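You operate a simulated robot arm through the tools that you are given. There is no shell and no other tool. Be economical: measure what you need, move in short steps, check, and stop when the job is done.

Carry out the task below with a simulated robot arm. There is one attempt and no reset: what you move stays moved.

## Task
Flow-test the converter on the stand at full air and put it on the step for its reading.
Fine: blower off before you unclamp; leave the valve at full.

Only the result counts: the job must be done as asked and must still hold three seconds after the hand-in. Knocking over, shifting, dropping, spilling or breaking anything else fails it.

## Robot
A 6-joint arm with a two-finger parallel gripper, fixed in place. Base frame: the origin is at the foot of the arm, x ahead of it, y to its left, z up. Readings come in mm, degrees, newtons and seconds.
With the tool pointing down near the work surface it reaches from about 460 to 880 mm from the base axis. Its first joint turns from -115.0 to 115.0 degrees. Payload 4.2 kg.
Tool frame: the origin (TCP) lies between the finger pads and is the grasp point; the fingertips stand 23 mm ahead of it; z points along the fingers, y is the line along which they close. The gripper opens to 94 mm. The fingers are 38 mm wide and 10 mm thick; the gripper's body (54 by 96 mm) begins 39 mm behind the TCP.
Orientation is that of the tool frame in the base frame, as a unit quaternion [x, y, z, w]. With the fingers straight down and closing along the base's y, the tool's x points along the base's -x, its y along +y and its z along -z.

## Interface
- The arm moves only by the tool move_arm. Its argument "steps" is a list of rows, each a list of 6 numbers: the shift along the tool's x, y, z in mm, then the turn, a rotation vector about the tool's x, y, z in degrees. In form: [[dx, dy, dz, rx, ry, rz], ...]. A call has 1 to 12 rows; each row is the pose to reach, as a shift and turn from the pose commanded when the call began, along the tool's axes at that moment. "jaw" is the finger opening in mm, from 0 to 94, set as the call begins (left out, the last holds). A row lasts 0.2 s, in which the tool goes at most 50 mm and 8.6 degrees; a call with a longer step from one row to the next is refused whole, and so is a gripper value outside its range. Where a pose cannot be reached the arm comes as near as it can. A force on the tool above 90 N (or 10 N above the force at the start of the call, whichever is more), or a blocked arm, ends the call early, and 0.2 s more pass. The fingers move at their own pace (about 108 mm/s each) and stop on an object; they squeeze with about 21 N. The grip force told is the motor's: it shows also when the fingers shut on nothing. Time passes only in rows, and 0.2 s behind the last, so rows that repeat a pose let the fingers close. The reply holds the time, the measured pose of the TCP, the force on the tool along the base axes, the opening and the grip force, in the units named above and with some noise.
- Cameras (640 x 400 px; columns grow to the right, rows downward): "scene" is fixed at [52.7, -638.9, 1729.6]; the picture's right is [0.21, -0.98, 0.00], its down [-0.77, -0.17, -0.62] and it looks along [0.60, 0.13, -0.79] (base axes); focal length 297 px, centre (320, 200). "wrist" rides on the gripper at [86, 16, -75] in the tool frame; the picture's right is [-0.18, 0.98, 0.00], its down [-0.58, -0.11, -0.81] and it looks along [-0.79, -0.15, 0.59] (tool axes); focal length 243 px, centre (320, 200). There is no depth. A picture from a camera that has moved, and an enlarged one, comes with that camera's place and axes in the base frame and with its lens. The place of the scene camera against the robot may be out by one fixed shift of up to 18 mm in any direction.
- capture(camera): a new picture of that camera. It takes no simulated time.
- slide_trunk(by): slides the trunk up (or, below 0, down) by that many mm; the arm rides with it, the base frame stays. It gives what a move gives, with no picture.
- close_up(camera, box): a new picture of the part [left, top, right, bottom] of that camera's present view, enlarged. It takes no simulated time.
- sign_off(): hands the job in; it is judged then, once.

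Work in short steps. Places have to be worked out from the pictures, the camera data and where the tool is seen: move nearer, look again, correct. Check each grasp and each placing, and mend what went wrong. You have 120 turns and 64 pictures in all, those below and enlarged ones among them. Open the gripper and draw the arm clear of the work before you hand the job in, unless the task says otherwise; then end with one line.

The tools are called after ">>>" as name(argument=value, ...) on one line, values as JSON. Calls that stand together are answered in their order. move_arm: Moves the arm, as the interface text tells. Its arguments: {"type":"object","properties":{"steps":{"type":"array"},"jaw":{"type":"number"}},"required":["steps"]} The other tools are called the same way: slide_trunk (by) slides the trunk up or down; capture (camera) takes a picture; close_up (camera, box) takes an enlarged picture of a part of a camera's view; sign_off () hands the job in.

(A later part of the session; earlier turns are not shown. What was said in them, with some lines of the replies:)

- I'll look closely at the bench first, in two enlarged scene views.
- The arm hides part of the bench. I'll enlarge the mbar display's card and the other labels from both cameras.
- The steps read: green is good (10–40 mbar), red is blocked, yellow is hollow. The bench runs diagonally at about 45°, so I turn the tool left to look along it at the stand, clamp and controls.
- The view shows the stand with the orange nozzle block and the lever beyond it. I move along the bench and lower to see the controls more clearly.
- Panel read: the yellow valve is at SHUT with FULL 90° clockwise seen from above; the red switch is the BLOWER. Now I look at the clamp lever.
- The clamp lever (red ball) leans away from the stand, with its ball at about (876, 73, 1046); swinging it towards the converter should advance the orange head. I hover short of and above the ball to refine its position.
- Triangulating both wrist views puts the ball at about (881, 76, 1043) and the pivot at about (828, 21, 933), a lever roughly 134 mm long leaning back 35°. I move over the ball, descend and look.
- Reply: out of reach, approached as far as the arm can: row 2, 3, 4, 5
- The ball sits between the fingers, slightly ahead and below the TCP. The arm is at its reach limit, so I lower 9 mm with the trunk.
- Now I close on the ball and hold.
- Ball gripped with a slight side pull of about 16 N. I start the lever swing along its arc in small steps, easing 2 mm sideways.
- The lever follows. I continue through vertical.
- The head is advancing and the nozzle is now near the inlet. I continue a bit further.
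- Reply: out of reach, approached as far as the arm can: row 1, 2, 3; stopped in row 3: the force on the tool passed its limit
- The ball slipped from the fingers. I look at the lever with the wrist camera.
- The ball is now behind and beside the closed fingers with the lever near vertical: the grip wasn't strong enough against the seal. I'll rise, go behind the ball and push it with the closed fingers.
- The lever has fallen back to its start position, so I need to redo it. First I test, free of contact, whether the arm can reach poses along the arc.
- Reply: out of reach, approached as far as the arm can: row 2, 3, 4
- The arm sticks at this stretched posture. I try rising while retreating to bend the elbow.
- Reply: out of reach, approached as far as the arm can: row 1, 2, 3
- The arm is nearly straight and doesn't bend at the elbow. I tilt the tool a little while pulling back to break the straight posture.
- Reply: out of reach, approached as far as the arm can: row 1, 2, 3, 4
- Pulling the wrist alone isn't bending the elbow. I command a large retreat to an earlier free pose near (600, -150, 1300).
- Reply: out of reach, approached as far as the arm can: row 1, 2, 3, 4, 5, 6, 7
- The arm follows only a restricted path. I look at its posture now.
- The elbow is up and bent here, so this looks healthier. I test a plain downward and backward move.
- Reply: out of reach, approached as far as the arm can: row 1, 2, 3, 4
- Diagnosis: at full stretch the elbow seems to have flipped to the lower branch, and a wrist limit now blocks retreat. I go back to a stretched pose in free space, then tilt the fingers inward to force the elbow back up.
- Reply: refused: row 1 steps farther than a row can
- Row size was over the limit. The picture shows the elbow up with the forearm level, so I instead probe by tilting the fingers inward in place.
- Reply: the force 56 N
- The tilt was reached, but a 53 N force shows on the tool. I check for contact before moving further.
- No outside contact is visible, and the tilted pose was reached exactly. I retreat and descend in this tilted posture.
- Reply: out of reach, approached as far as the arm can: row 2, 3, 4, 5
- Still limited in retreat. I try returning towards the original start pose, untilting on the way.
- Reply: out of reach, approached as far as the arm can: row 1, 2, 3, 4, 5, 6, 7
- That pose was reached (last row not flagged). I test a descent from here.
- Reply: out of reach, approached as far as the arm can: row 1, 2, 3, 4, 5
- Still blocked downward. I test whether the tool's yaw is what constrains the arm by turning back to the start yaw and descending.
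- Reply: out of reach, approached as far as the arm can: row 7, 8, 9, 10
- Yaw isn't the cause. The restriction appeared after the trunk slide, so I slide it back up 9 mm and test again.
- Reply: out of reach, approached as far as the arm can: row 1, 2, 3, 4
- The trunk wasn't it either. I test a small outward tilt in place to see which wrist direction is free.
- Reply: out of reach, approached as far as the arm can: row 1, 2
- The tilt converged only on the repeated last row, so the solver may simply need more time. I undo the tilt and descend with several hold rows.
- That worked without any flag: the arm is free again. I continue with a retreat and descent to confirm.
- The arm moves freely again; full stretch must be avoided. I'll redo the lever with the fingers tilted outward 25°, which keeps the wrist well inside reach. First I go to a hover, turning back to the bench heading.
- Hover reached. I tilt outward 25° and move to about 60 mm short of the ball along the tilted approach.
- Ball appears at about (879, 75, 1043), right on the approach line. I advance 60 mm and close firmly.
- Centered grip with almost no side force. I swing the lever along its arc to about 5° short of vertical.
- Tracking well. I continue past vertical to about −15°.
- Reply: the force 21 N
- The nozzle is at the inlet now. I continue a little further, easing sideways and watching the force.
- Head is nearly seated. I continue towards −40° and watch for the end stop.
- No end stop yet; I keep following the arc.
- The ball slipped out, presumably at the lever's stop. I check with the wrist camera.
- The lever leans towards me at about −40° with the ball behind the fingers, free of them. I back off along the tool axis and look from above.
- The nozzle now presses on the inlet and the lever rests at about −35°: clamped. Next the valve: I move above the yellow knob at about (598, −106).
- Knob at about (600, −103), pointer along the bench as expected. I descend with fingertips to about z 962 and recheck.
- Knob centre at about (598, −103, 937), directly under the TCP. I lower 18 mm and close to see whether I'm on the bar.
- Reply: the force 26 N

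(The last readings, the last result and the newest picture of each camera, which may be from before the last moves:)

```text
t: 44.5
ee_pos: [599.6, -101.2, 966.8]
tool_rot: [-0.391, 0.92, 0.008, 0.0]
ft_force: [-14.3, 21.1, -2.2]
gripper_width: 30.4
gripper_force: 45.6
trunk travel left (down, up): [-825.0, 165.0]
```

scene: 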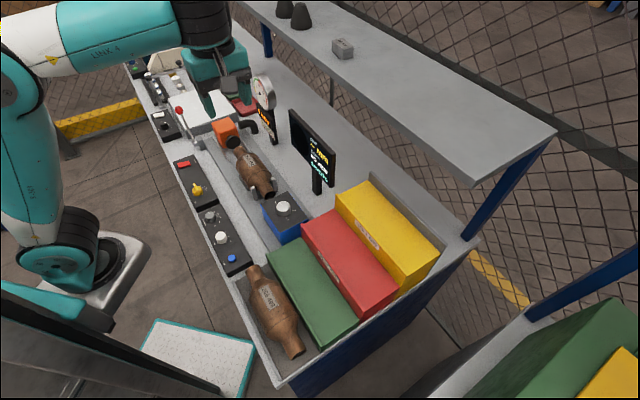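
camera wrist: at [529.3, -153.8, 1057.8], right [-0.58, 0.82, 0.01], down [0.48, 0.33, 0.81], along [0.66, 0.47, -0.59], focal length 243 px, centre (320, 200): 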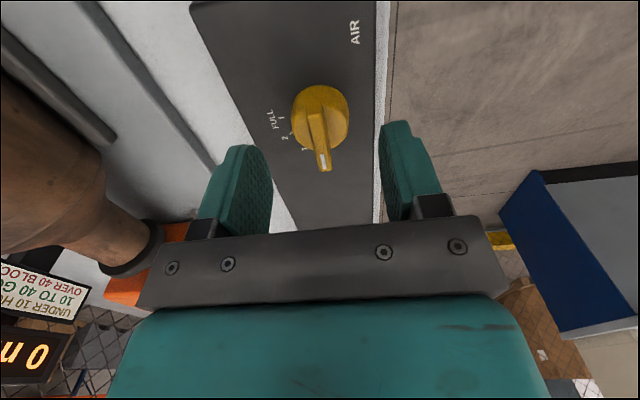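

The 30 mm width means I'm on the round body, slightly off-centre. I open, rise 10 mm, centre, and close again to seek the bar.

>>> move_arm(jaw=50, steps=[[0, 0, 0, 0, 0, 0], [0, 2, -10, 0, 0, 0], [0, 2, -10, 0, 0, 0]])

>>> move_arm(jaw=6, steps=[[0, 0, 0, 0, 0, 0], [0, 0, 0, 0, 0, 0], [0, 0, 0, 0, 0, 0]])

```text
t: 45.3
ee_pos: [600.8, -101.5, 977.2]
tool_rot: [-0.391, 0.92, 0.006, 0.001]
ft_force: [-0.7, -0.7, -0.8]
gripper_width: 50.0
gripper_force: 0.2
trunk travel left (down, up): [-825.0, 165.0]
```

```text
t: 46.1
ee_pos: [600.8, -100.2, 977.7]
tool_rot: [-0.391, 0.92, 0.006, 0.0]
ft_force: [-9.0, 10.8, 1.0]
gripper_width: 8.1
gripper_force: 44.9
trunk travel left (down, up): [-825.0, 165.0]
```

Now on the bar (8 mm). I turn it clockwise about 88° towards FULL, centring slightly.

>>> move_arm(steps=[[2, 1, 0, 0, 0, 8], [3, 1, 0, 0, 0, 16], [3, 1, 0, 0, 0, 24], [3, 1, 0, 0, 0, 32], [3, 1, 0, 0, 0, 40], [3, 1, 0, 0, 0, 48], [3, 1, 0, 0, 0, 56], [3, 1, 0, 0, 0, 64], [3, 1, 0, 0, 0, 72], [3, 1, 0, 0, 0, 80], [3, 1, 0, 0, 0, 88]])

>>> close_up(camera="scene", box=[150, 130, 270, 230])

```text
t: 48.5
ee_pos: [598.3, -104.5, 977.4]
tool_rot: [0.36, 0.933, 0.005, -0.002]
ft_force: [19.8, -0.9, 19.1]
gripper_width: 7.8
gripper_force: 45.2
trunk travel left (down, up): [-825.0, 165.0]
```

```text
4.00 times, centred on (210, 180) of scene
camera zoom: at [52.7, -638.9, 1729.6], right [0.21, -0.98, 0.0], down [-0.77, -0.17, -0.62], along [0.6, 0.13, -0.79], focal length 1186 px, centre (760, 280)
```

zoom: 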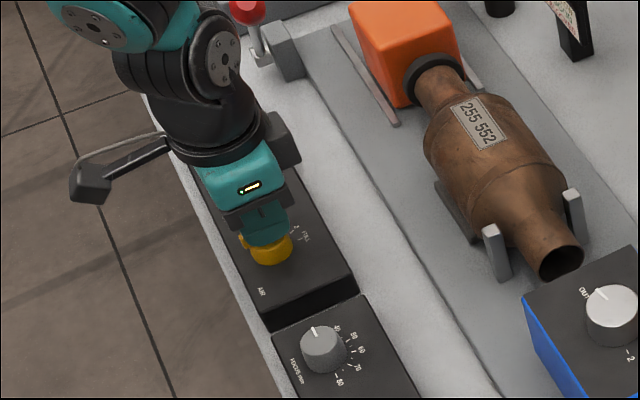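

Turned 88° with the bar still held. I release, rise and check the pointer.

>>> move_arm(jaw=50, steps=[[0, 0, 0, 0, 0, 0], [0, 0, 0, 0, 0, 0], [0, 0, -40, 0, 0, 0], [0, 0, -80, 0, 0, 0]])

>>> capture(camera="wrist")

```text
t: 49.5
ee_pos: [596.4, -105.0, 1055.2]
tool_rot: [0.359, 0.933, 0.005, -0.005]
ft_force: [0.1, 0.4, 0.0]
gripper_width: 49.9
gripper_force: 0.1
trunk travel left (down, up): [-825.0, 165.0]
```

```text
25 pictures are left
camera wrist: at [545.7, -36.0, 1130.5], right [0.79, 0.61, 0.0], down [0.36, -0.48, 0.8], along [0.49, -0.63, -0.6], focal length 243 px, centre (320, 200)
```

wrist: 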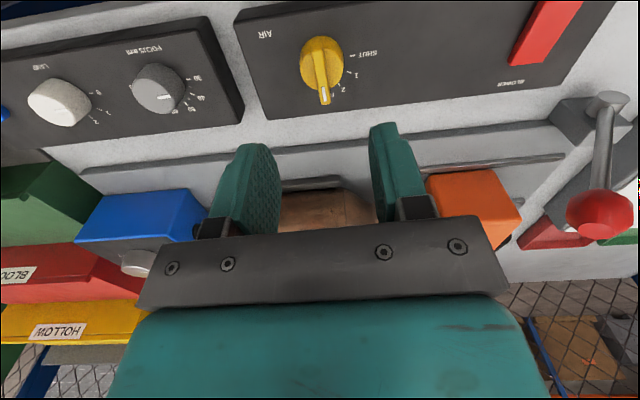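

>>> close_up(camera="wrist", box=[280, 15, 400, 125])

```text
3.64 times, centred on (340, 70) of wrist
camera zoom: at [545.7, -36.0, 1130.5], right [0.79, 0.61, 0.0], down [0.36, -0.48, 0.8], along [0.49, -0.63, -0.6], focal length 882 px, centre (247, 673)
```

zoom: 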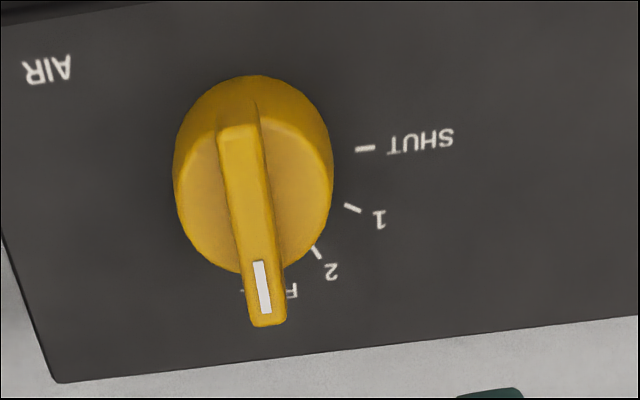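

The pointer is at FULL or a few degrees short. I re-grip and turn about 4–5° more to be sure.

>>> move_arm(steps=[[0, 0, 40, 0, 0, 0], [0, 0, 78, 0, 0, 0], [0, 0, 78, 0, 0, 0]])

>>> move_arm(jaw=4, steps=[[0, 0, 0, 0, 0, 0], [0, 0, 0, 0, 0, 0], [0, 0, 0, 0, 0, 0], [0, 0, 0, 0, 0, 3], [0, 0, 0, 0, 0, 5], [0, 0, 0, 0, 0, 5]])

>>> move_arm(jaw=50, steps=[[0, 0, 0, 0, 0, 0], [0, 0, 0, 0, 0, 0], [0, 0, -40, 0, 0, 0], [0, 0, -80, 0, 0, 0]])

>>> close_up(camera="wrist", box=[280, 15, 400, 125])

```text
t: 50.3
ee_pos: [597.9, -103.5, 979.3]
tool_rot: [0.358, 0.934, 0.005, -0.004]
ft_force: [-0.9, -0.3, -0.2]
gripper_width: 49.9
gripper_force: 0.1
trunk travel left (down, up): [-825.0, 165.0]
```

```text
t: 51.7
ee_pos: [598.2, -101.9, 979.6]
tool_rot: [0.399, 0.917, 0.004, -0.004]
ft_force: [3.3, 2.0, -5.6]
gripper_width: 7.8
gripper_force: 45.2
trunk travel left (down, up): [-825.0, 165.0]
```

```text
t: 52.7
ee_pos: [598.2, -103.9, 1057.1]
tool_rot: [0.399, 0.917, 0.005, -0.005]
ft_force: [-0.5, -0.3, -0.8]
gripper_width: 50.0
gripper_force: 0.0
trunk travel left (down, up): [-825.0, 165.0]
```

```text
3.64 times, centred on (340, 70) of wrist
camera zoom: at [552.1, -30.0, 1132.4], right [0.84, 0.54, 0.0], down [0.32, -0.51, 0.8], along [0.43, -0.67, -0.6], focal length 882 px, centre (247, 673)
```

zoom: 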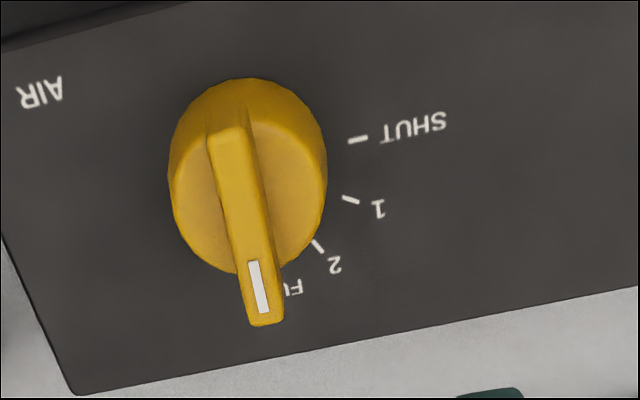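

By ray geometry the pointer is at −45°, matching the FULL direction (SHUT at 45°, steps of 30°). Now the blower switch at about (706, 4): I close the fingers and move above it.

>>> move_arm(jaw=0, steps=[[1, 38, 0, 0, 0, 0], [3, 76, 0, 0, 0, 0], [4, 115, 0, 0, 0, 0], [5, 152, 0, 0, 0, 0], [5, 152, 0, 0, 0, 0]])

>>> capture(camera="wrist")

```text
t: 53.9
ee_pos: [703.4, 3.8, 1057.8]
tool_rot: [0.398, 0.917, 0.005, -0.004]
ft_force: [0.3, -0.7, -0.1]
gripper_width: 0.0
gripper_force: 20.7
trunk travel left (down, up): [-825.0, 165.0]
```

```text
22 pictures are left
camera wrist: at [658.9, 77.0, 1133.6], right [0.84, 0.54, 0.0], down [0.32, -0.51, 0.8], along [0.43, -0.67, -0.6], focal length 243 px, centre (320, 200)
```

wrist: 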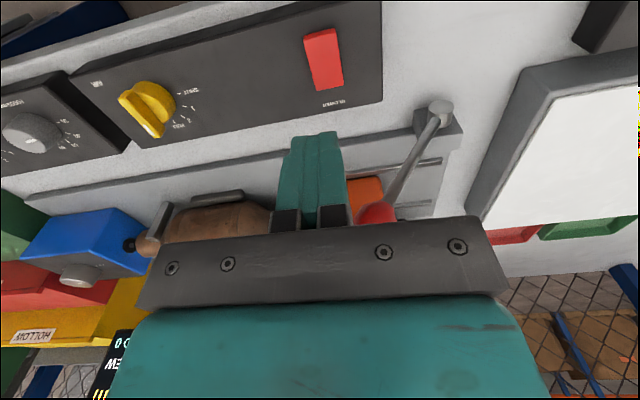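

>>> close_up(camera="wrist", box=[280, 10, 380, 120])

```text
3.64 times, centred on (330, 65) of wrist
camera zoom: at [658.9, 77.0, 1133.6], right [0.84, 0.54, 0.0], down [0.32, -0.51, 0.8], along [0.43, -0.67, -0.6], focal length 882 px, centre (284, 691)
```

zoom: 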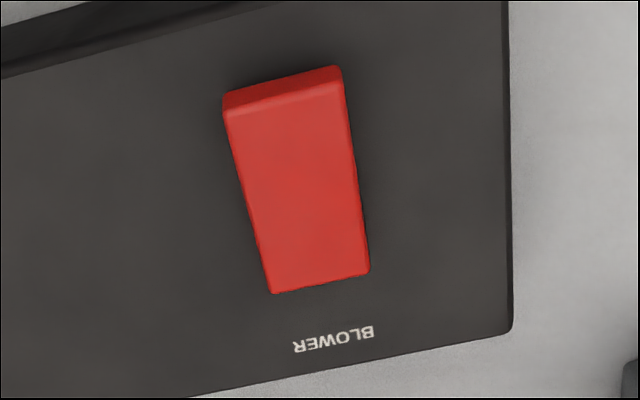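

The blower looks like a rocker about 41 mm long with its robot-side end raised. I position the closed fingers over that end half, stopping just above it.

>>> move_arm(steps=[[11, 3, 25, 0, 0, 0], [23, 6, 50, 0, 0, 0], [23, 6, 72, 0, 0, 0], [23, 6, 72, 0, 0, 0]])

>>> move_arm(steps=[[0, 0, 4, 0, 0, 0], [0, 0, 8, 0, 0, 0], [0, 0, 12, 0, 0, 0], [0, 0, 15, 0, 0, 0], [0, 0, 18, 0, 0, 0]])

```text
t: 54.9
ee_pos: [692.6, 24.5, 988.4]
tool_rot: [0.399, 0.917, 0.004, -0.005]
ft_force: [0.7, 0.4, -1.0]
gripper_width: 0.0
gripper_force: 20.8
trunk travel left (down, up): [-825.0, 165.0]
```

```text
t: 56.1
ee_pos: [692.0, 23.8, 969.1]
tool_rot: [0.399, 0.917, 0.005, -0.005]
ft_force: [-0.4, -0.1, -0.5]
gripper_width: 0.2
gripper_force: 20.6
trunk travel left (down, up): [-825.0, 165.0]
```

No contact yet with tips at z 946. I keep lowering in small steps.

>>> move_arm(steps=[[0, 0, 3, 0, 0, 0], [0, 0, 6, 0, 0, 0], [0, 0, 9, 0, 0, 0]])

>>> close_up(camera="scene", box=[150, 70, 350, 210])

```text
t: 56.9
ee_pos: [693.4, 24.4, 961.2]
tool_rot: [0.398, 0.917, 0.005, -0.003]
ft_force: [-5.7, 2.8, 17.7]
gripper_width: 0.2
gripper_force: 21.5
trunk travel left (down, up): [-825.0, 165.0]
```

```text
2.86 times, centred on (250, 140) of scene
camera zoom: at [52.7, -638.9, 1729.6], right [0.21, -0.98, 0.0], down [-0.77, -0.17, -0.62], along [0.6, 0.13, -0.79], focal length 848 px, centre (520, 371)
```

zoom: 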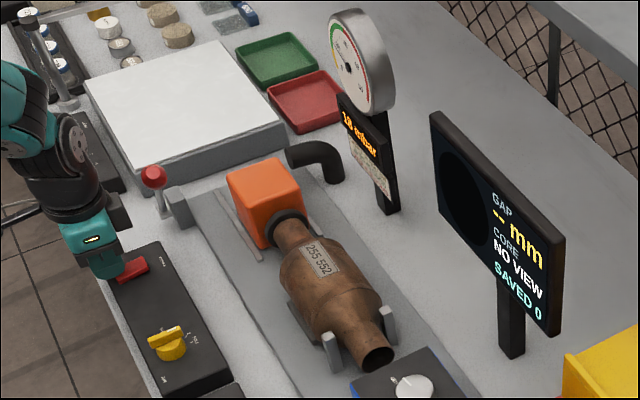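

The blower is on and the reading is moving. I lift off and wait for it to settle, then read it.

>>> move_arm(steps=[[0, 0, -20, 0, 0, 0], [0, 0, -30, 0, 0, 0], [0, 0, -30, 0, 0, 0], [0, 0, -30, 0, 0, 0], [0, 0, -30, 0, 0, 0], [0, 0, -30, 0, 0, 0], [0, 0, -30, 0, 0, 0], [0, 0, -30, 0, 0, 0], [0, 0, -30, 0, 0, 0], [0, 0, -30, 0, 0, 0], [0, 0, -30, 0, 0, 0], [0, 0, -30, 0, 0, 0]])

>>> close_up(camera="scene", box=[250, 65, 300, 145])

```text
t: 59.5
ee_pos: [693.8, 24.4, 989.9]
tool_rot: [0.399, 0.917, 0.005, -0.003]
ft_force: [0.2, 0.4, -0.3]
gripper_width: 0.2
gripper_force: 20.8
trunk travel left (down, up): [-825.0, 165.0]
```

```text
5.00 times, centred on (275, 105) of scene
camera zoom: at [52.7, -638.9, 1729.6], right [0.21, -0.98, 0.0], down [-0.77, -0.17, -0.62], along [0.6, 0.13, -0.79], focal length 1483 px, centre (545, 675)
```

zoom: 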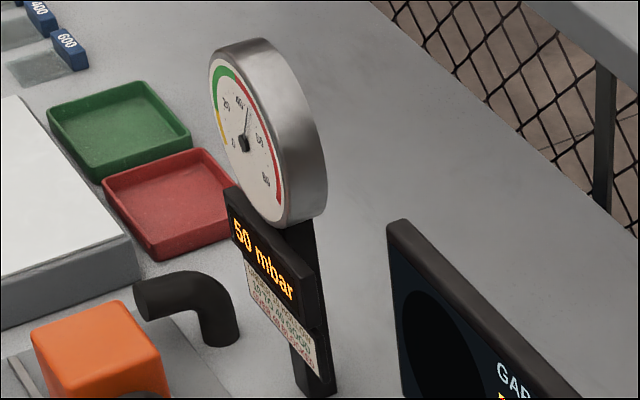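

About 50 mbar, which is over 40. I wait a bit more to confirm it's settled.

>>> move_arm(steps=[[0, 0, 0, 0, 0, 0], [0, 0, 0, 0, 0, 0], [0, 0, 0, 0, 0, 0], [0, 0, 0, 0, 0, 0], [0, 0, 0, 0, 0, 0], [0, 0, 0, 0, 0, 0], [0, 0, 0, 0, 0, 0], [0, 0, 0, 0, 0, 0], [0, 0, 0, 0, 0, 0], [0, 0, 0, 0, 0, 0], [0, 0, 0, 0, 0, 0], [0, 0, 0, 0, 0, 0]])

>>> close_up(camera="scene", box=[255, 75, 285, 130])

```text
t: 62.1
ee_pos: [692.8, 23.0, 990.0]
tool_rot: [0.399, 0.917, 0.004, -0.004]
ft_force: [0.4, 0.1, -0.2]
gripper_width: 0.0
gripper_force: 21.1
trunk travel left (down, up): [-825.0, 165.0]
```

```text
7.27 times, centred on (270, 102) of scene
camera zoom: at [52.7, -638.9, 1729.6], right [0.21, -0.98, 0.0], down [-0.77, -0.17, -0.62], along [0.6, 0.13, -0.79], focal length 2157 px, centre (684, 909)
```

zoom: 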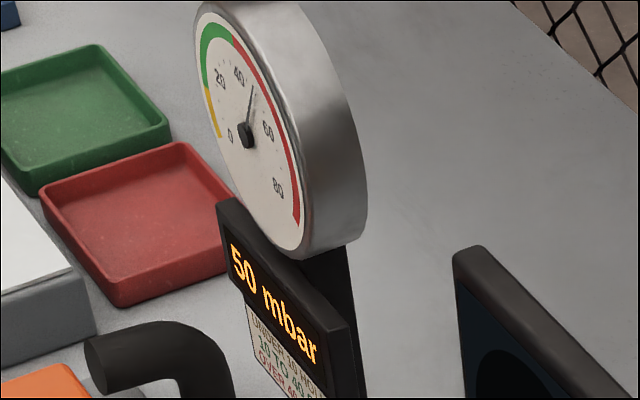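

Steady at 50 mbar: over 40, so BLOCKED, the red step. I shift over the switch's other end and press it to turn the blower off.

>>> move_arm(steps=[[-20, 1, 0, 0, 0, 0], [-39, 1.7, 0, 0, 0, 0], [-39, 1.7, 8, 0, 0, 0], [-39, 1.7, 16, 0, 0, 0], [-39, 1.7, 21, 0, 0, 0], [-39, 1.7, 25, 0, 0, 0], [-39, 1.7, 29, 0, 0, 0]])

>>> close_up(camera="scene", box=[150, 70, 350, 210])

```text
t: 63.7
ee_pos: [719.7, 5.6, 964.6]
tool_rot: [0.393, 0.92, 0.01, -0.003]
ft_force: [-37.7, 51.0, 48.4]
gripper_width: 0.0
gripper_force: 20.6
trunk travel left (down, up): [-825.0, 165.0]
```

```text
2.86 times, centred on (250, 140) of scene
camera zoom: at [52.7, -638.9, 1729.6], right [0.21, -0.98, 0.0], down [-0.77, -0.17, -0.62], along [0.6, 0.13, -0.79], focal length 848 px, centre (520, 371)
```

zoom: 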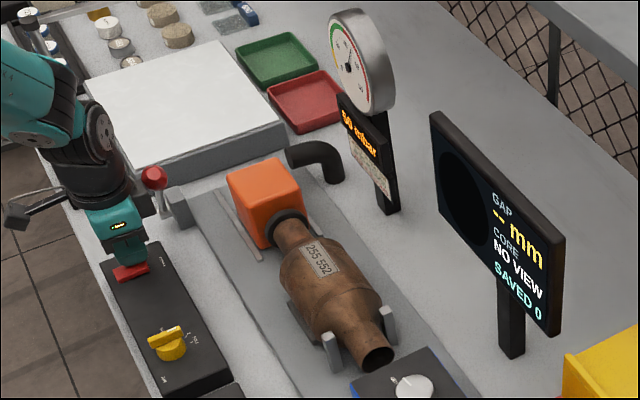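

A 60 N sideways force: the gripper body is touching the lever ball. I back away towards the robot and lift.

>>> move_arm(steps=[[15, 0, -2, 0, 0, 0], [30, 0, -15, 0, 0, 0], [30, 0, -60, 0, 0, 0]])

>>> close_up(camera="scene", box=[150, 70, 350, 210])

```text
t: 64.5
ee_pos: [701.2, 18.1, 1020.6]
tool_rot: [0.4, 0.916, 0.004, -0.005]
ft_force: [-0.3, 0.7, 0.3]
gripper_width: 0.0
gripper_force: 20.8
trunk travel left (down, up): [-825.0, 165.0]
```

```text
2.86 times, centred on (250, 140) of scene
camera zoom: at [52.7, -638.9, 1729.6], right [0.21, -0.98, 0.0], down [-0.77, -0.17, -0.62], along [0.6, 0.13, -0.79], focal length 848 px, centre (520, 371)
```

zoom: 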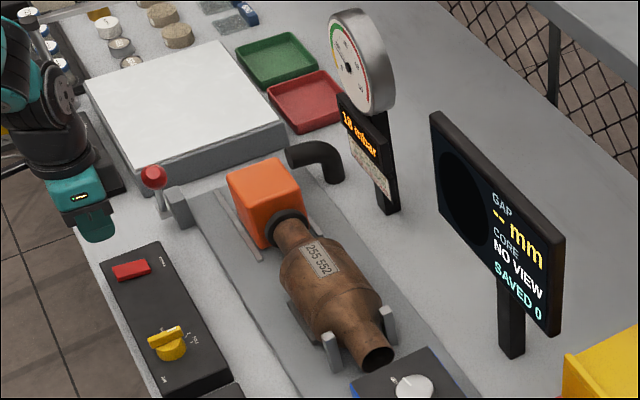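

The reading is falling, so the blower is off, and the lever hasn't moved. I rise and turn back to the bench heading above the ball, and check the display is at 0.

>>> move_arm(jaw=60, steps=[[0, 0, -45, 0, 0, -8], [0, 0, -90, 0, 0, -16], [-10, -2, -100, 0, 0, -24], [-20, -5, -100, 0, 0, -32], [-30, -8, -100, 0, 0, -40], [-40, -10, -100, 0, 0, -48], [-50, -12, -100, 0, 0, -56], [-60, -15, -100, 0, 0, -64], [-70, -18, -100, 0, 0, -72], [-80, -20, -100, 0, 0, -80], [-88, -22, -100, 0, 0, -88], [-88, -22, -100, 0, 0, -92.5]])

>>> capture(camera="wrist")

```text
t: 67.1
ee_pos: [745.0, -63.7, 1120.2]
tool_rot: [-0.388, 0.922, 0.006, 0.0]
ft_force: [-0.3, -0.4, -0.1]
gripper_width: 60.1
gripper_force: 0.1
trunk travel left (down, up): [-825.0, 165.0]
```

```text
15 pictures are left
camera wrist: at [674.8, -113.5, 1193.6], right [-0.57, 0.82, 0.01], down [0.49, 0.33, 0.81], along [0.66, 0.47, -0.59], focal length 243 px, centre (320, 200)
```

wrist: 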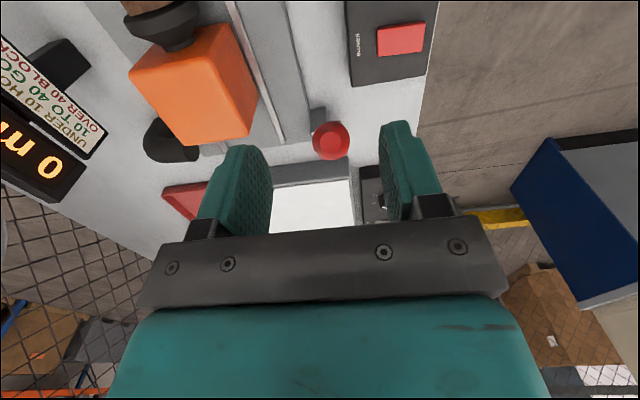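

Display reads 0. The ball is at about (774, −32, 1042). I tilt 25° outward, move onto the ball and grip it.

>>> move_arm(steps=[[-5, 0.5, 6, 0, -8, 0], [-10, 1, 14, 0, -16, 0], [-17.5, 1.5, 24, 0, -25, 0], [-30, 1.5, 51, 0, -25, 0], [-43, 1.3, 78, 0, -25, 0], [-43, 1.3, 78, 0, -25, 0]])

>>> move_arm(jaw=10, steps=[[0, 0, 0, 0, 0, 0], [0, 0, 0, 0, 0, 0], [0, 0, 0, 0, 0, 0]])

```text
refused: row 3 steps farther than a row can; nothing moved
```

```text
t: 67.9
ee_pos: [745.4, -61.7, 1119.7]
tool_rot: [-0.386, 0.922, 0.006, 0.001]
ft_force: [0.1, 0.1, 0.1]
gripper_width: 9.9
gripper_force: 0.1
trunk travel left (down, up): [-825.0, 165.0]
```

The tilt step was too large, so nothing moved; I redo it in smaller tilt steps with the jaw open.

>>> move_arm(jaw=60, steps=[[-5, 0.5, 6, 0, -8, 0], [-10, 1, 14, 0, -16, 0], [-17.5, 1.5, 24, 0, -24, 0], [-30, 1.5, 51, 0, -25, 0], [-43, 1.3, 78, 0, -25, 0], [-43, 1.3, 78, 0, -25, 0]])

>>> move_arm(jaw=10, steps=[[0, 0, 0, 0, 0, 0], [0, 0, 0, 0, 0, 0], [0, 0, 0, 0, 0, 0]])

```text
t: 69.3
ee_pos: [774.8, -27.6, 1042.1]
tool_rot: [-0.376, 0.9, 0.09, 0.201]
ft_force: [0.5, -0.7, 0.2]
gripper_width: 60.0
gripper_force: 0.1
trunk travel left (down, up): [-825.0, 165.0]
```

```text
t: 70.1
ee_pos: [776.2, -28.1, 1042.1]
tool_rot: [-0.376, 0.9, 0.091, 0.201]
ft_force: [4.9, -1.7, -3.3]
gripper_width: 29.5
gripper_force: 45.0
trunk travel left (down, up): [-825.0, 165.0]
```

Ball gripped. I swing the lever back along its arc, first to just past vertical.

>>> move_arm(steps=[[-10.5, 0, -1, 0, 0, 0], [-21, 0, -1.4, 0, 0, 0], [-33, 0, -0.5, 0, 0, 0], [-44.3, 0, 1, 0, 0, 0], [-55.5, 0, 3.5, 0, 0, 0], [-66.8, 0, 7.2, 0, 0, 0]])

>>> move_arm(steps=[[-10.5, 0, 5, 0, 0, 0], [-21, 0, 10, 0, 0, 0], [-31, 0, 17, 0, 0, 0], [-40, 0, 23.8, 0, 0, 0], [-48, 0, 32, 0, 0, 0], [-56.3, 0, 40.5, 0, 0, 0], [-67, 0, 56, 0, 0, 0]])

```text
t: 71.5
ee_pos: [819.2, 16.9, 1064.9]
tool_rot: [-0.375, 0.9, 0.089, 0.202]
ft_force: [-3.2, -10.5, 5.6]
gripper_width: 29.4
gripper_force: 45.4
trunk travel left (down, up): [-825.0, 165.0]
```

```text
t: 73.1
ee_pos: [879.8, 76.6, 1043.3]
tool_rot: [-0.376, 0.9, 0.09, 0.201]
ft_force: [8.5, -8.4, 10.5]
gripper_width: 29.8
gripper_force: 44.5
trunk travel left (down, up): [-825.0, 165.0]
```

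The lever is fully back. I release, back off, and move above the converter to inspect it and the retracted head.

>>> move_arm(jaw=94, steps=[[0, 0, 0, 0, 0, 0], [0, 0, 0, 0, 0, 0], [0, 0, -45, 0, 0, 0], [10, -3, -85, 0, 4, 0], [40, -10, -115, 0, 8, 0], [80, -22, -140, 0, 12, 0], [120, -36, -160, 0, 16, 0], [160, -50, -180, 0, 20, 0], [200, -64, -200, 0, 25, 0], [240, -78, -222, 0, 25, 0], [275, -90, -245, 0, 25, 0], [292, -97, -260, 0, 25, 0]])

>>> capture(camera="wrist")

```text
t: 75.7
ee_pos: [684.5, -261.4, 1153.5]
tool_rot: [-0.387, 0.922, 0.006, 0.0]
ft_force: [0.3, 0.6, 0.3]
gripper_width: 93.9
gripper_force: 0.0
trunk travel left (down, up): [-825.0, 165.0]
```

```text
14 pictures are left
camera wrist: at [614.1, -312.9, 1226.3], right [-0.57, 0.82, 0.01], down [0.49, 0.33, 0.81], along [0.66, 0.47, -0.59], focal length 243 px, centre (320, 200)
```

wrist: 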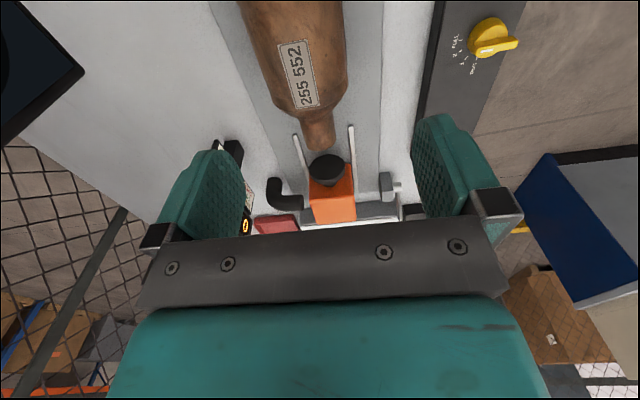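

The head is retracted and the converter free. The body diameter looks like 88–95 mm against a 94 mm opening, so I enlarge to measure it.

>>> close_up(camera="wrist", box=[230, 0, 370, 160])

```text
2.50 times, centred on (300, 80) of wrist
camera zoom: at [614.1, -312.9, 1226.3], right [-0.57, 0.82, 0.01], down [0.49, 0.33, 0.81], along [0.66, 0.47, -0.59], focal length 606 px, centre (370, 500)
```

zoom: 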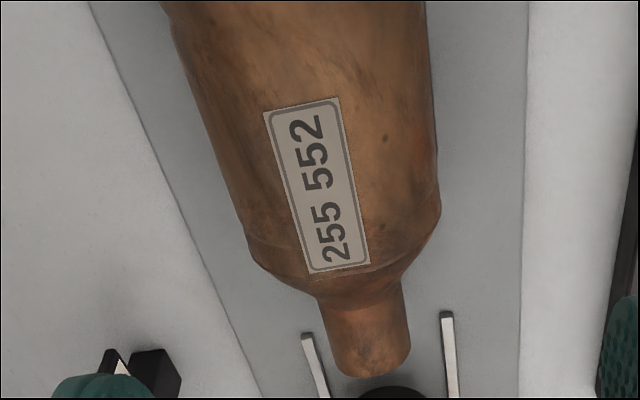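

Better fit: about 86 mm diameter, axis at s≈694, z≈965, so the 94 mm opening fits. I check the cradle prongs along the body before choosing the grip place.

>>> close_up(camera="scene", box=[220, 130, 290, 210])

```text
5.00 times, centred on (255, 170) of scene
camera zoom: at [52.7, -638.9, 1729.6], right [0.21, -0.98, 0.0], down [-0.77, -0.17, -0.62], along [0.6, 0.13, -0.79], focal length 1483 px, centre (645, 350)
```

zoom: 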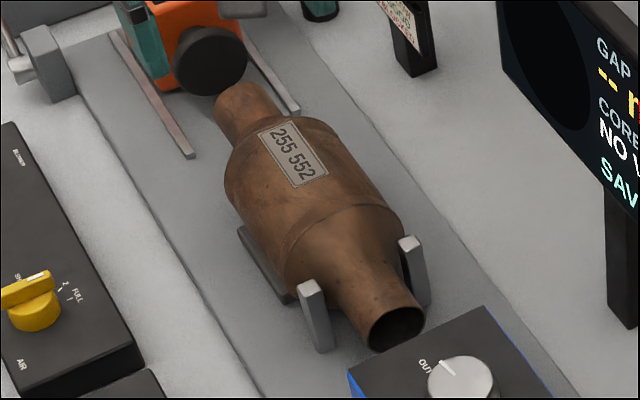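

The cradle's prongs hold only the outlet neck, so the body's middle is clear. I go over the body centre, TCP at about (704, −270), fingertips just above the body, and check the centring.

>>> move_arm(jaw=94, steps=[[-2.5, -7, 38, 0, 0, 0], [-5, -14, 76, 0, 0, 0], [-7.4, -20.4, 113, 0, 0, 0], [-7.4, -20.4, 113, 0, 0, 0]])

>>> capture(camera="wrist")

```text
t: 76.7
ee_pos: [705.2, -270.0, 1039.9]
tool_rot: [-0.388, 0.922, 0.006, 0.001]
ft_force: [-0.4, 0.0, 0.5]
gripper_width: 94.3
gripper_force: 0.1
trunk travel left (down, up): [-825.0, 165.0]
```

```text
11 pictures are left
camera wrist: at [633.9, -320.9, 1113.1], right [-0.57, 0.82, 0.01], down [0.49, 0.33, 0.81], along [0.66, 0.47, -0.59], focal length 243 px, centre (320, 200)
```

wrist: 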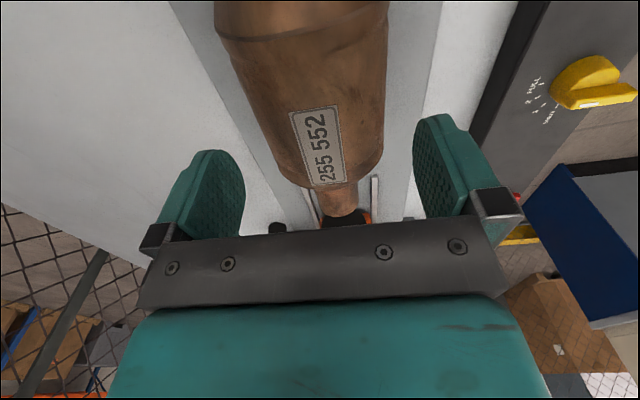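

Centring is within about 1 mm, with the axis near z 967 and about 85 mm diameter. I descend 62 mm straight and close.

>>> move_arm(steps=[[0, -0.5, 20, 0, 0, 0], [0, -0.5, 40, 0, 0, 0], [0, -0.5, 52, 0, 0, 0], [0, -0.5, 62, 0, 0, 0], [0, -0.5, 62, 0, 0, 0]])

>>> move_arm(jaw=60, steps=[[0, 0, 0, 0, 0, 0], [0, 0, 0, 0, 0, 0], [0, 0, 0, 0, 0, 0]])

```text
t: 77.9
ee_pos: [704.4, -267.3, 976.2]
tool_rot: [-0.386, 0.922, 0.006, 0.001]
ft_force: [0.4, -1.4, -0.2]
gripper_width: 93.9
gripper_force: 0.0
trunk travel left (down, up): [-825.0, 165.0]
```

```text
t: 78.7
ee_pos: [706.2, -267.8, 976.5]
tool_rot: [-0.387, 0.922, 0.005, 0.001]
ft_force: [12.2, -4.3, 0.2]
gripper_width: 88.6
gripper_force: 20.6
trunk travel left (down, up): [-825.0, 165.0]
```

Gripped at 88.6 mm. I tighten the command and lift 25 mm to check it holds level.

>>> move_arm(jaw=30, steps=[[0, 0, 0, 0, 0, 0], [0, 0, 0, 0, 0, 0], [0, 0, -8, 0, 0, 0], [0, 0, -16, 0, 0, 0], [0, 0, -25, 0, 0, 0], [0, 0, -25, 0, 0, 0]])

>>> capture(camera="wrist")

```text
t: 80.1
ee_pos: [706.2, -266.3, 1001.4]
tool_rot: [-0.387, 0.922, 0.008, -0.001]
ft_force: [-1.8, 1.2, 8.0]
gripper_width: 81.4
gripper_force: 21.1
trunk travel left (down, up): [-825.0, 165.0]
```

```text
10 pictures are left
camera wrist: at [634.4, -318.6, 1075.7], right [-0.57, 0.82, 0.01], down [0.49, 0.33, 0.81], along [0.66, 0.47, -0.59], focal length 243 px, centre (320, 200)
```

wrist: 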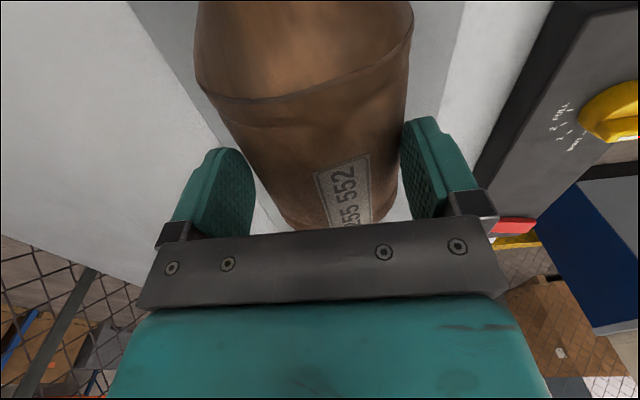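

The fingers slid up the body (81 mm chord) while the converter stayed in the cradle; the first close had been one-sided. I reopen, go lower, shift 1.5 mm towards the far side and close longer.

>>> move_arm(jaw=94, steps=[[0, 0, 0, 0, 0, 0], [0, -1.5, 0, 0, 0, 0], [0, -1.5, 12, 0, 0, 0], [0, -1.5, 24, 0, 0, 0], [0, -1.5, 31, 0, 0, 0], [0, -1.5, 31, 0, 0, 0]])

>>> move_arm(jaw=30, steps=[[0, 0, 0, 0, 0, 0], [0, 0, 0, 0, 0, 0], [0, 0, 0, 0, 0, 0], [0, 0, 0, 0, 0, 0], [0, 0, 0, 0, 0, 0]])

```text
t: 81.5
ee_pos: [706.4, -267.9, 969.5]
tool_rot: [-0.387, 0.922, 0.006, 0.001]
ft_force: [2.0, -2.8, 0.1]
gripper_width: 94.3
gripper_force: 0.2
trunk travel left (down, up): [-825.0, 165.0]
```

```text
t: 82.7
ee_pos: [707.6, -267.9, 970.3]
tool_rot: [-0.387, 0.922, 0.007, 0.0]
ft_force: [1.4, 1.8, -0.1]
gripper_width: 88.4
gripper_force: 21.3
trunk travel left (down, up): [-825.0, 165.0]
```

Centred now with no side force at 88.4 mm. I lift slowly 12 mm and read force and width.

>>> move_arm(jaw=0, steps=[[0, 0, 0, 0, 0, 0], [0, 0, -2, 0, 0, 0], [0, 0, -4, 0, 0, 0], [0, 0, -6, 0, 0, 0], [0, 0, -8, 0, 0, 0], [0, 0, -10, 0, 0, 0], [0, 0, -12, 0, 0, 0]])

```text
t: 84.3
ee_pos: [706.1, -268.7, 981.4]
tool_rot: [-0.388, 0.922, 0.006, 0.001]
ft_force: [0.0, 0.7, -10.9]
gripper_width: 88.4
gripper_force: 20.9
trunk travel left (down, up): [-825.0, 165.0]
```

Width steady at 88.4 and −10.9 N load: it's lifting. I continue up 40 mm gently and check.

>>> move_arm(steps=[[0, 0, -5, 0, 0, 0], [0, 0, -12, 0, 0, 0], [0, 0, -20, 0, 0, 0], [0, 0, -30, 0, 0, 0], [0, 0, -40, 0, 0, 0], [0, 0, -40, 0, 0, 0]])

>>> close_up(camera="scene", box=[190, 100, 320, 215])

```text
t: 85.7
ee_pos: [706.2, -269.6, 1021.7]
tool_rot: [-0.387, 0.922, 0.007, 0.001]
ft_force: [-0.4, 0.1, -11.2]
gripper_width: 88.5
gripper_force: 20.8
trunk travel left (down, up): [-825.0, 165.0]
```

```text
3.48 times, centred on (255, 158) of scene
camera zoom: at [52.7, -638.9, 1729.6], right [0.21, -0.98, 0.0], down [-0.77, -0.17, -0.62], along [0.6, 0.13, -0.79], focal length 1032 px, centre (546, 348)
```

zoom: 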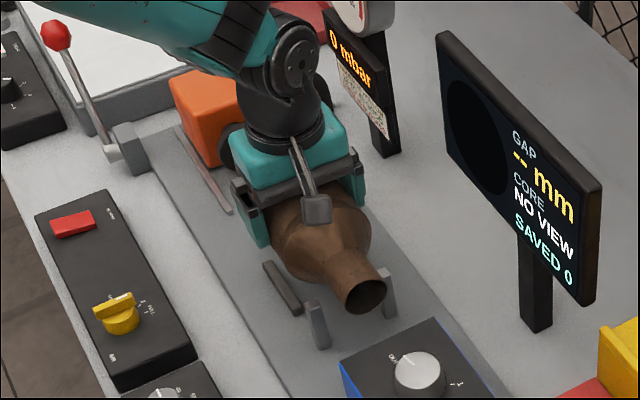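

The converter is held level, weighing about 1.1 kg, with 0 mbar and the lever back. I put the red tread at about s 696–811, z ≈ 1018. First I raise gently to z 1160.

>>> move_arm(steps=[[0, 0, -8, 0, 0, 0], [0, 0, -24, 0, 0, 0], [0, 0, -46, 0, 0, 0], [0, 0, -70, 0, 0, 0], [0, 0, -95, 0, 0, 0], [0, 0, -118, 0, 0, 0], [0, 0, -132, 0, 0, 0], [0, 0, -140, 0, 0, 0], [0, 0, -140, 0, 0, 0]])

>>> move_arm(steps=[[6, 0, 0, 0, 0, 0], [20, 0, 0, 0, 0, 0], [42, 0, 0, 0, 0, 0], [66, 0, 0, 0, 0, 0], [92, 0, 0, 0, 0, 0], [118, 0, 0, 0, 0, 0], [144, 0, 0, 0, 0, 0], [170, 0, 0, 0, 0, 0], [194, 0, 0, 0, 0, 0], [212, 0, 0, 0, 0, 0], [222, 0, 0, 0, 0, 0], [226, 0, 0, 0, 0, 0]])

```text
t: 87.7
ee_pos: [707.5, -270.1, 1163.1]
tool_rot: [-0.387, 0.922, 0.007, 0.0]
ft_force: [1.1, -0.1, -11.4]
gripper_width: 88.6
gripper_force: 21.7
trunk travel left (down, up): [-825.0, 165.0]
```

```text
t: 90.3
ee_pos: [548.2, -433.1, 1160.4]
tool_rot: [-0.387, 0.922, 0.007, 0.001]
ft_force: [-0.3, -1.1, -11.7]
gripper_width: 88.5
gripper_force: 20.6
trunk travel left (down, up): [-825.0, 165.0]
```

Held firmly. I continue to above the red step, at about (441, −631, 1160).

>>> move_arm(steps=[[6, -2, 0, 0, 0, 0], [20, -6, 0, 0, 0, 0], [42, -12, 0, 0, 0, 0], [66, -19, 0, 0, 0, 0], [92, -27, 0, 0, 0, 0], [118, -34, 0, 0, 0, 0], [144, -42, 0, 0, 0, 0], [170, -49, 0, 0, 0, 0], [192, -55, 0, 0, 0, 0], [206, -60, 0, 0, 0, 0], [216, -62.5, 0, 0, 0, 0], [216, -62.5, 0, 0, 0, 0]])

>>> close_up(camera="scene", box=[230, 150, 450, 370])

```text
t: 92.9
ee_pos: [441.0, -630.9, 1157.1]
tool_rot: [-0.387, 0.922, 0.007, 0.0]
ft_force: [0.5, 0.5, -12.4]
gripper_width: 88.5
gripper_force: 21.4
trunk travel left (down, up): [-825.0, 165.0]
```

```text
1.82 times, centred on (340, 260) of scene
camera zoom: at [52.7, -638.9, 1729.6], right [0.21, -0.98, 0.0], down [-0.77, -0.17, -0.62], along [0.6, 0.13, -0.79], focal length 539 px, centre (284, 91)
```

zoom: 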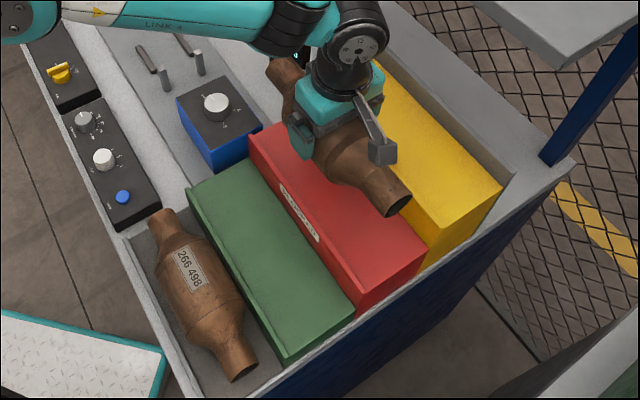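

The converter is parallel to and above the red tread, about 20 mm too far towards the stand. I correct that plus 2 mm sideways, and descend to TCP 1090.

>>> move_arm(steps=[[6, 1, 4, 0, 0, 0], [14, 2, 14, 0, 0, 0], [20, 2, 28, 0, 0, 0], [20, 2, 42, 0, 0, 0], [20, 2, 55, 0, 0, 0], [20, 2, 63, 0, 0, 0], [20, 2, 67, 0, 0, 0], [20, 2, 67, 0, 0, 0]])

>>> close_up(camera="scene", box=[290, 180, 430, 310])

```text
t: 94.7
ee_pos: [426.0, -641.8, 1090.7]
tool_rot: [-0.387, 0.922, 0.008, 0.001]
ft_force: [0.3, 0.3, -11.7]
gripper_width: 88.5
gripper_force: 21.2
trunk travel left (down, up): [-825.0, 165.0]
```

```text
3.08 times, centred on (360, 245) of scene
camera zoom: at [52.7, -638.9, 1729.6], right [0.21, -0.98, 0.0], down [-0.77, -0.17, -0.62], along [0.6, 0.13, -0.79], focal length 913 px, centre (197, 62)
```

zoom: 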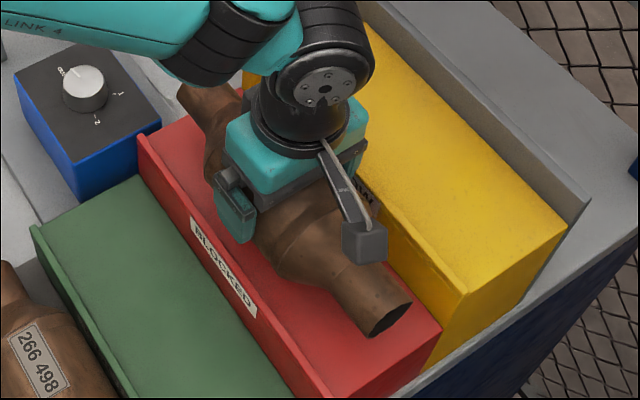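

It looks centred on the red tread, slightly tight against the yellow riser for the far finger, so I shift 4 mm towards the lip and lower slowly.

>>> move_arm(steps=[[0, 2, 2, 0, 0, 0], [0, 4, 5, 0, 0, 0], [0, 4, 8, 0, 0, 0], [0, 4, 11, 0, 0, 0], [0, 4, 14, 0, 0, 0], [0, 4, 16, 0, 0, 0], [0, 4, 16, 0, 0, 0]])

>>> move_arm(steps=[[0, 0, 1, 0, 0, 0], [0, 0, 2, 0, 0, 0], [0, 0, 3, 0, 0, 0], [0, 0, 4, 0, 0, 0], [0, 0, 4, 0, 0, 0]])

```text
t: 96.3
ee_pos: [422.4, -637.8, 1075.2]
tool_rot: [-0.387, 0.922, 0.007, 0.001]
ft_force: [0.6, 0.1, -12.1]
gripper_width: 88.5
gripper_force: 20.9
trunk travel left (down, up): [-825.0, 165.0]
```

```text
t: 97.5
ee_pos: [423.1, -637.6, 1071.1]
tool_rot: [-0.386, 0.922, 0.007, 0.001]
ft_force: [0.8, -0.4, -11.0]
gripper_width: 88.5
gripper_force: 21.1
trunk travel left (down, up): [-825.0, 165.0]
```

Not touching yet (still −11 N). I go on in 1–1.5 mm steps.

>>> move_arm(steps=[[0, 0, 1.5, 0, 0, 0], [0, 0, 3, 0, 0, 0], [0, 0, 4.5, 0, 0, 0], [0, 0, 6, 0, 0, 0], [0, 0, 6, 0, 0, 0]])

>>> move_arm(steps=[[0, 0, 1, 0, 0, 0], [0, 0, 2, 0, 0, 0], [0, 0, 3, 0, 0, 0], [0, 0, 3, 0, 0, 0]])

```text
t: 98.7
ee_pos: [422.0, -639.2, 1065.2]
tool_rot: [-0.387, 0.922, 0.006, 0.001]
ft_force: [-0.5, 0.4, -8.0]
gripper_width: 88.2
gripper_force: 21.0
trunk travel left (down, up): [-825.0, 165.0]
```

```text
t: 99.7
ee_pos: [422.8, -638.6, 1065.4]
tool_rot: [-0.387, 0.922, 0.004, 0.001]
ft_force: [-3.8, 2.1, 16.9]
gripper_width: 88.8
gripper_force: 20.8
trunk travel left (down, up): [-825.0, 165.0]
```

Firm contact (+17 N) at TCP 1065: it's resting on the tread. I open and rise straight up.

>>> move_arm(jaw=94, steps=[[0, 0, -1, 0, 0, 0], [0, 0, -1, 0, 0, 0], [0, 0, -1, 0, 0, 0]])

>>> move_arm(steps=[[0, 0, -5, 0, 0, 0], [0, 0, -15, 0, 0, 0], [0, 0, -30, 0, 0, 0], [0, 0, -50, 0, 0, 0], [0, 0, -80, 0, 0, 0], [0, 0, -120, 0, 0, 0], [0, 0, -160, 0, 0, 0]])

>>> close_up(camera="scene", box=[270, 160, 430, 320])

```text
t: 100.5
ee_pos: [423.0, -638.5, 1065.2]
tool_rot: [-0.387, 0.922, 0.006, 0.001]
ft_force: [-0.5, -0.4, 0.3]
gripper_width: 94.0
gripper_force: 0.1
trunk travel left (down, up): [-825.0, 165.0]
```

```text
t: 102.1
ee_pos: [423.4, -641.5, 1223.0]
tool_rot: [-0.387, 0.922, 0.007, 0.001]
ft_force: [-0.1, -0.4, -0.8]
gripper_width: 94.3
gripper_force: 0.0
trunk travel left (down, up): [-825.0, 165.0]
```

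```text
2.50 times, centred on (350, 240) of scene
camera zoom: at [52.7, -638.9, 1729.6], right [0.21, -0.98, 0.0], down [-0.77, -0.17, -0.62], along [0.6, 0.13, -0.79], focal length 742 px, centre (245, 100)
```

zoom: 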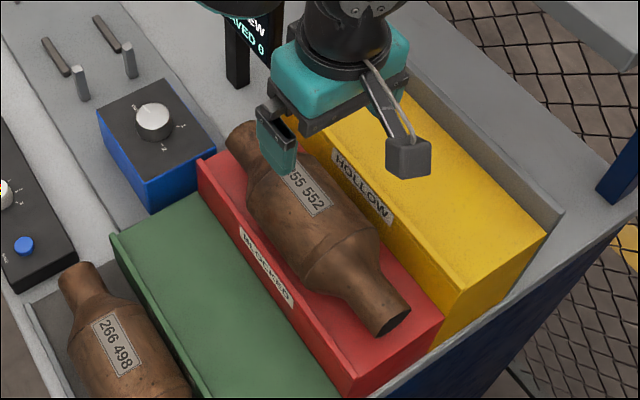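

The converter rests stably on the red BLOCKED step. I draw the arm clear and take a final look at everything.

>>> move_arm(steps=[[-36, 23, -10, 0, 0, 0], [-74, 46, -20, 0, 0, 0], [-112, 70, -30, 0, 0, 0], [-150, 94, -30, 0, 0, 0], [-188, 118, -30, 0, 0, 0], [-226, 142, -30, 0, 0, 0], [-226, 142, -30, 0, 0, 0]])

>>> capture(camera="scene")

>>> close_up(camera="scene", box=[150, 90, 350, 230])

```text
t: 103.7
ee_pos: [480.2, -378.7, 1257.0]
tool_rot: [-0.387, 0.922, 0.007, 0.001]
ft_force: [-0.4, -0.8, 0.1]
gripper_width: 94.3
gripper_force: 0.1
trunk travel left (down, up): [-825.0, 165.0]
```

```text
5 pictures are left
```

scene: 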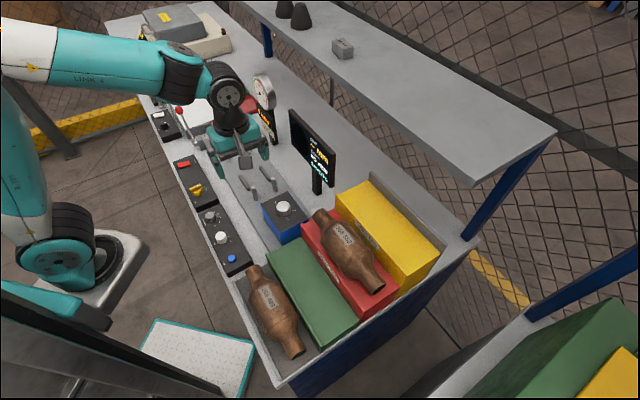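

```text
2.86 times, centred on (250, 160) of scene
camera zoom: at [52.7, -638.9, 1729.6], right [0.21, -0.98, 0.0], down [-0.77, -0.17, -0.62], along [0.6, 0.13, -0.79], focal length 848 px, centre (520, 314)
```

zoom: 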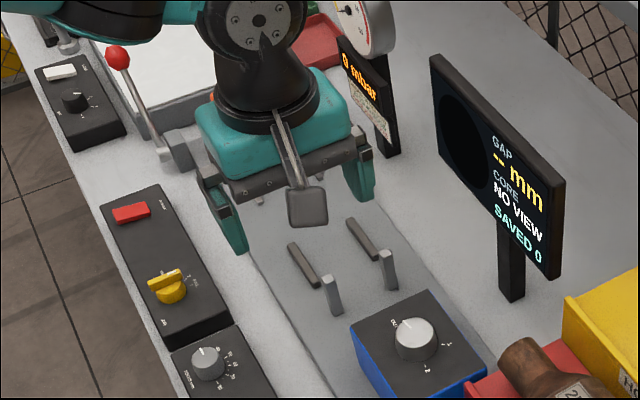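

The final views show 0 mbar, the blower off, the valve at FULL, the lever back, the converter at rest on the red step and nothing else moved. I hand in.

>>> sign_off()

```text
The job is handed in.
```

Converter 255 552 read a steady 50 mbar at full air, which is over 40 and so blocked, and it now sits on the red BLOCKED step; I switched the blower off before unclamping, left the valve at FULL, and drew the arm clear.
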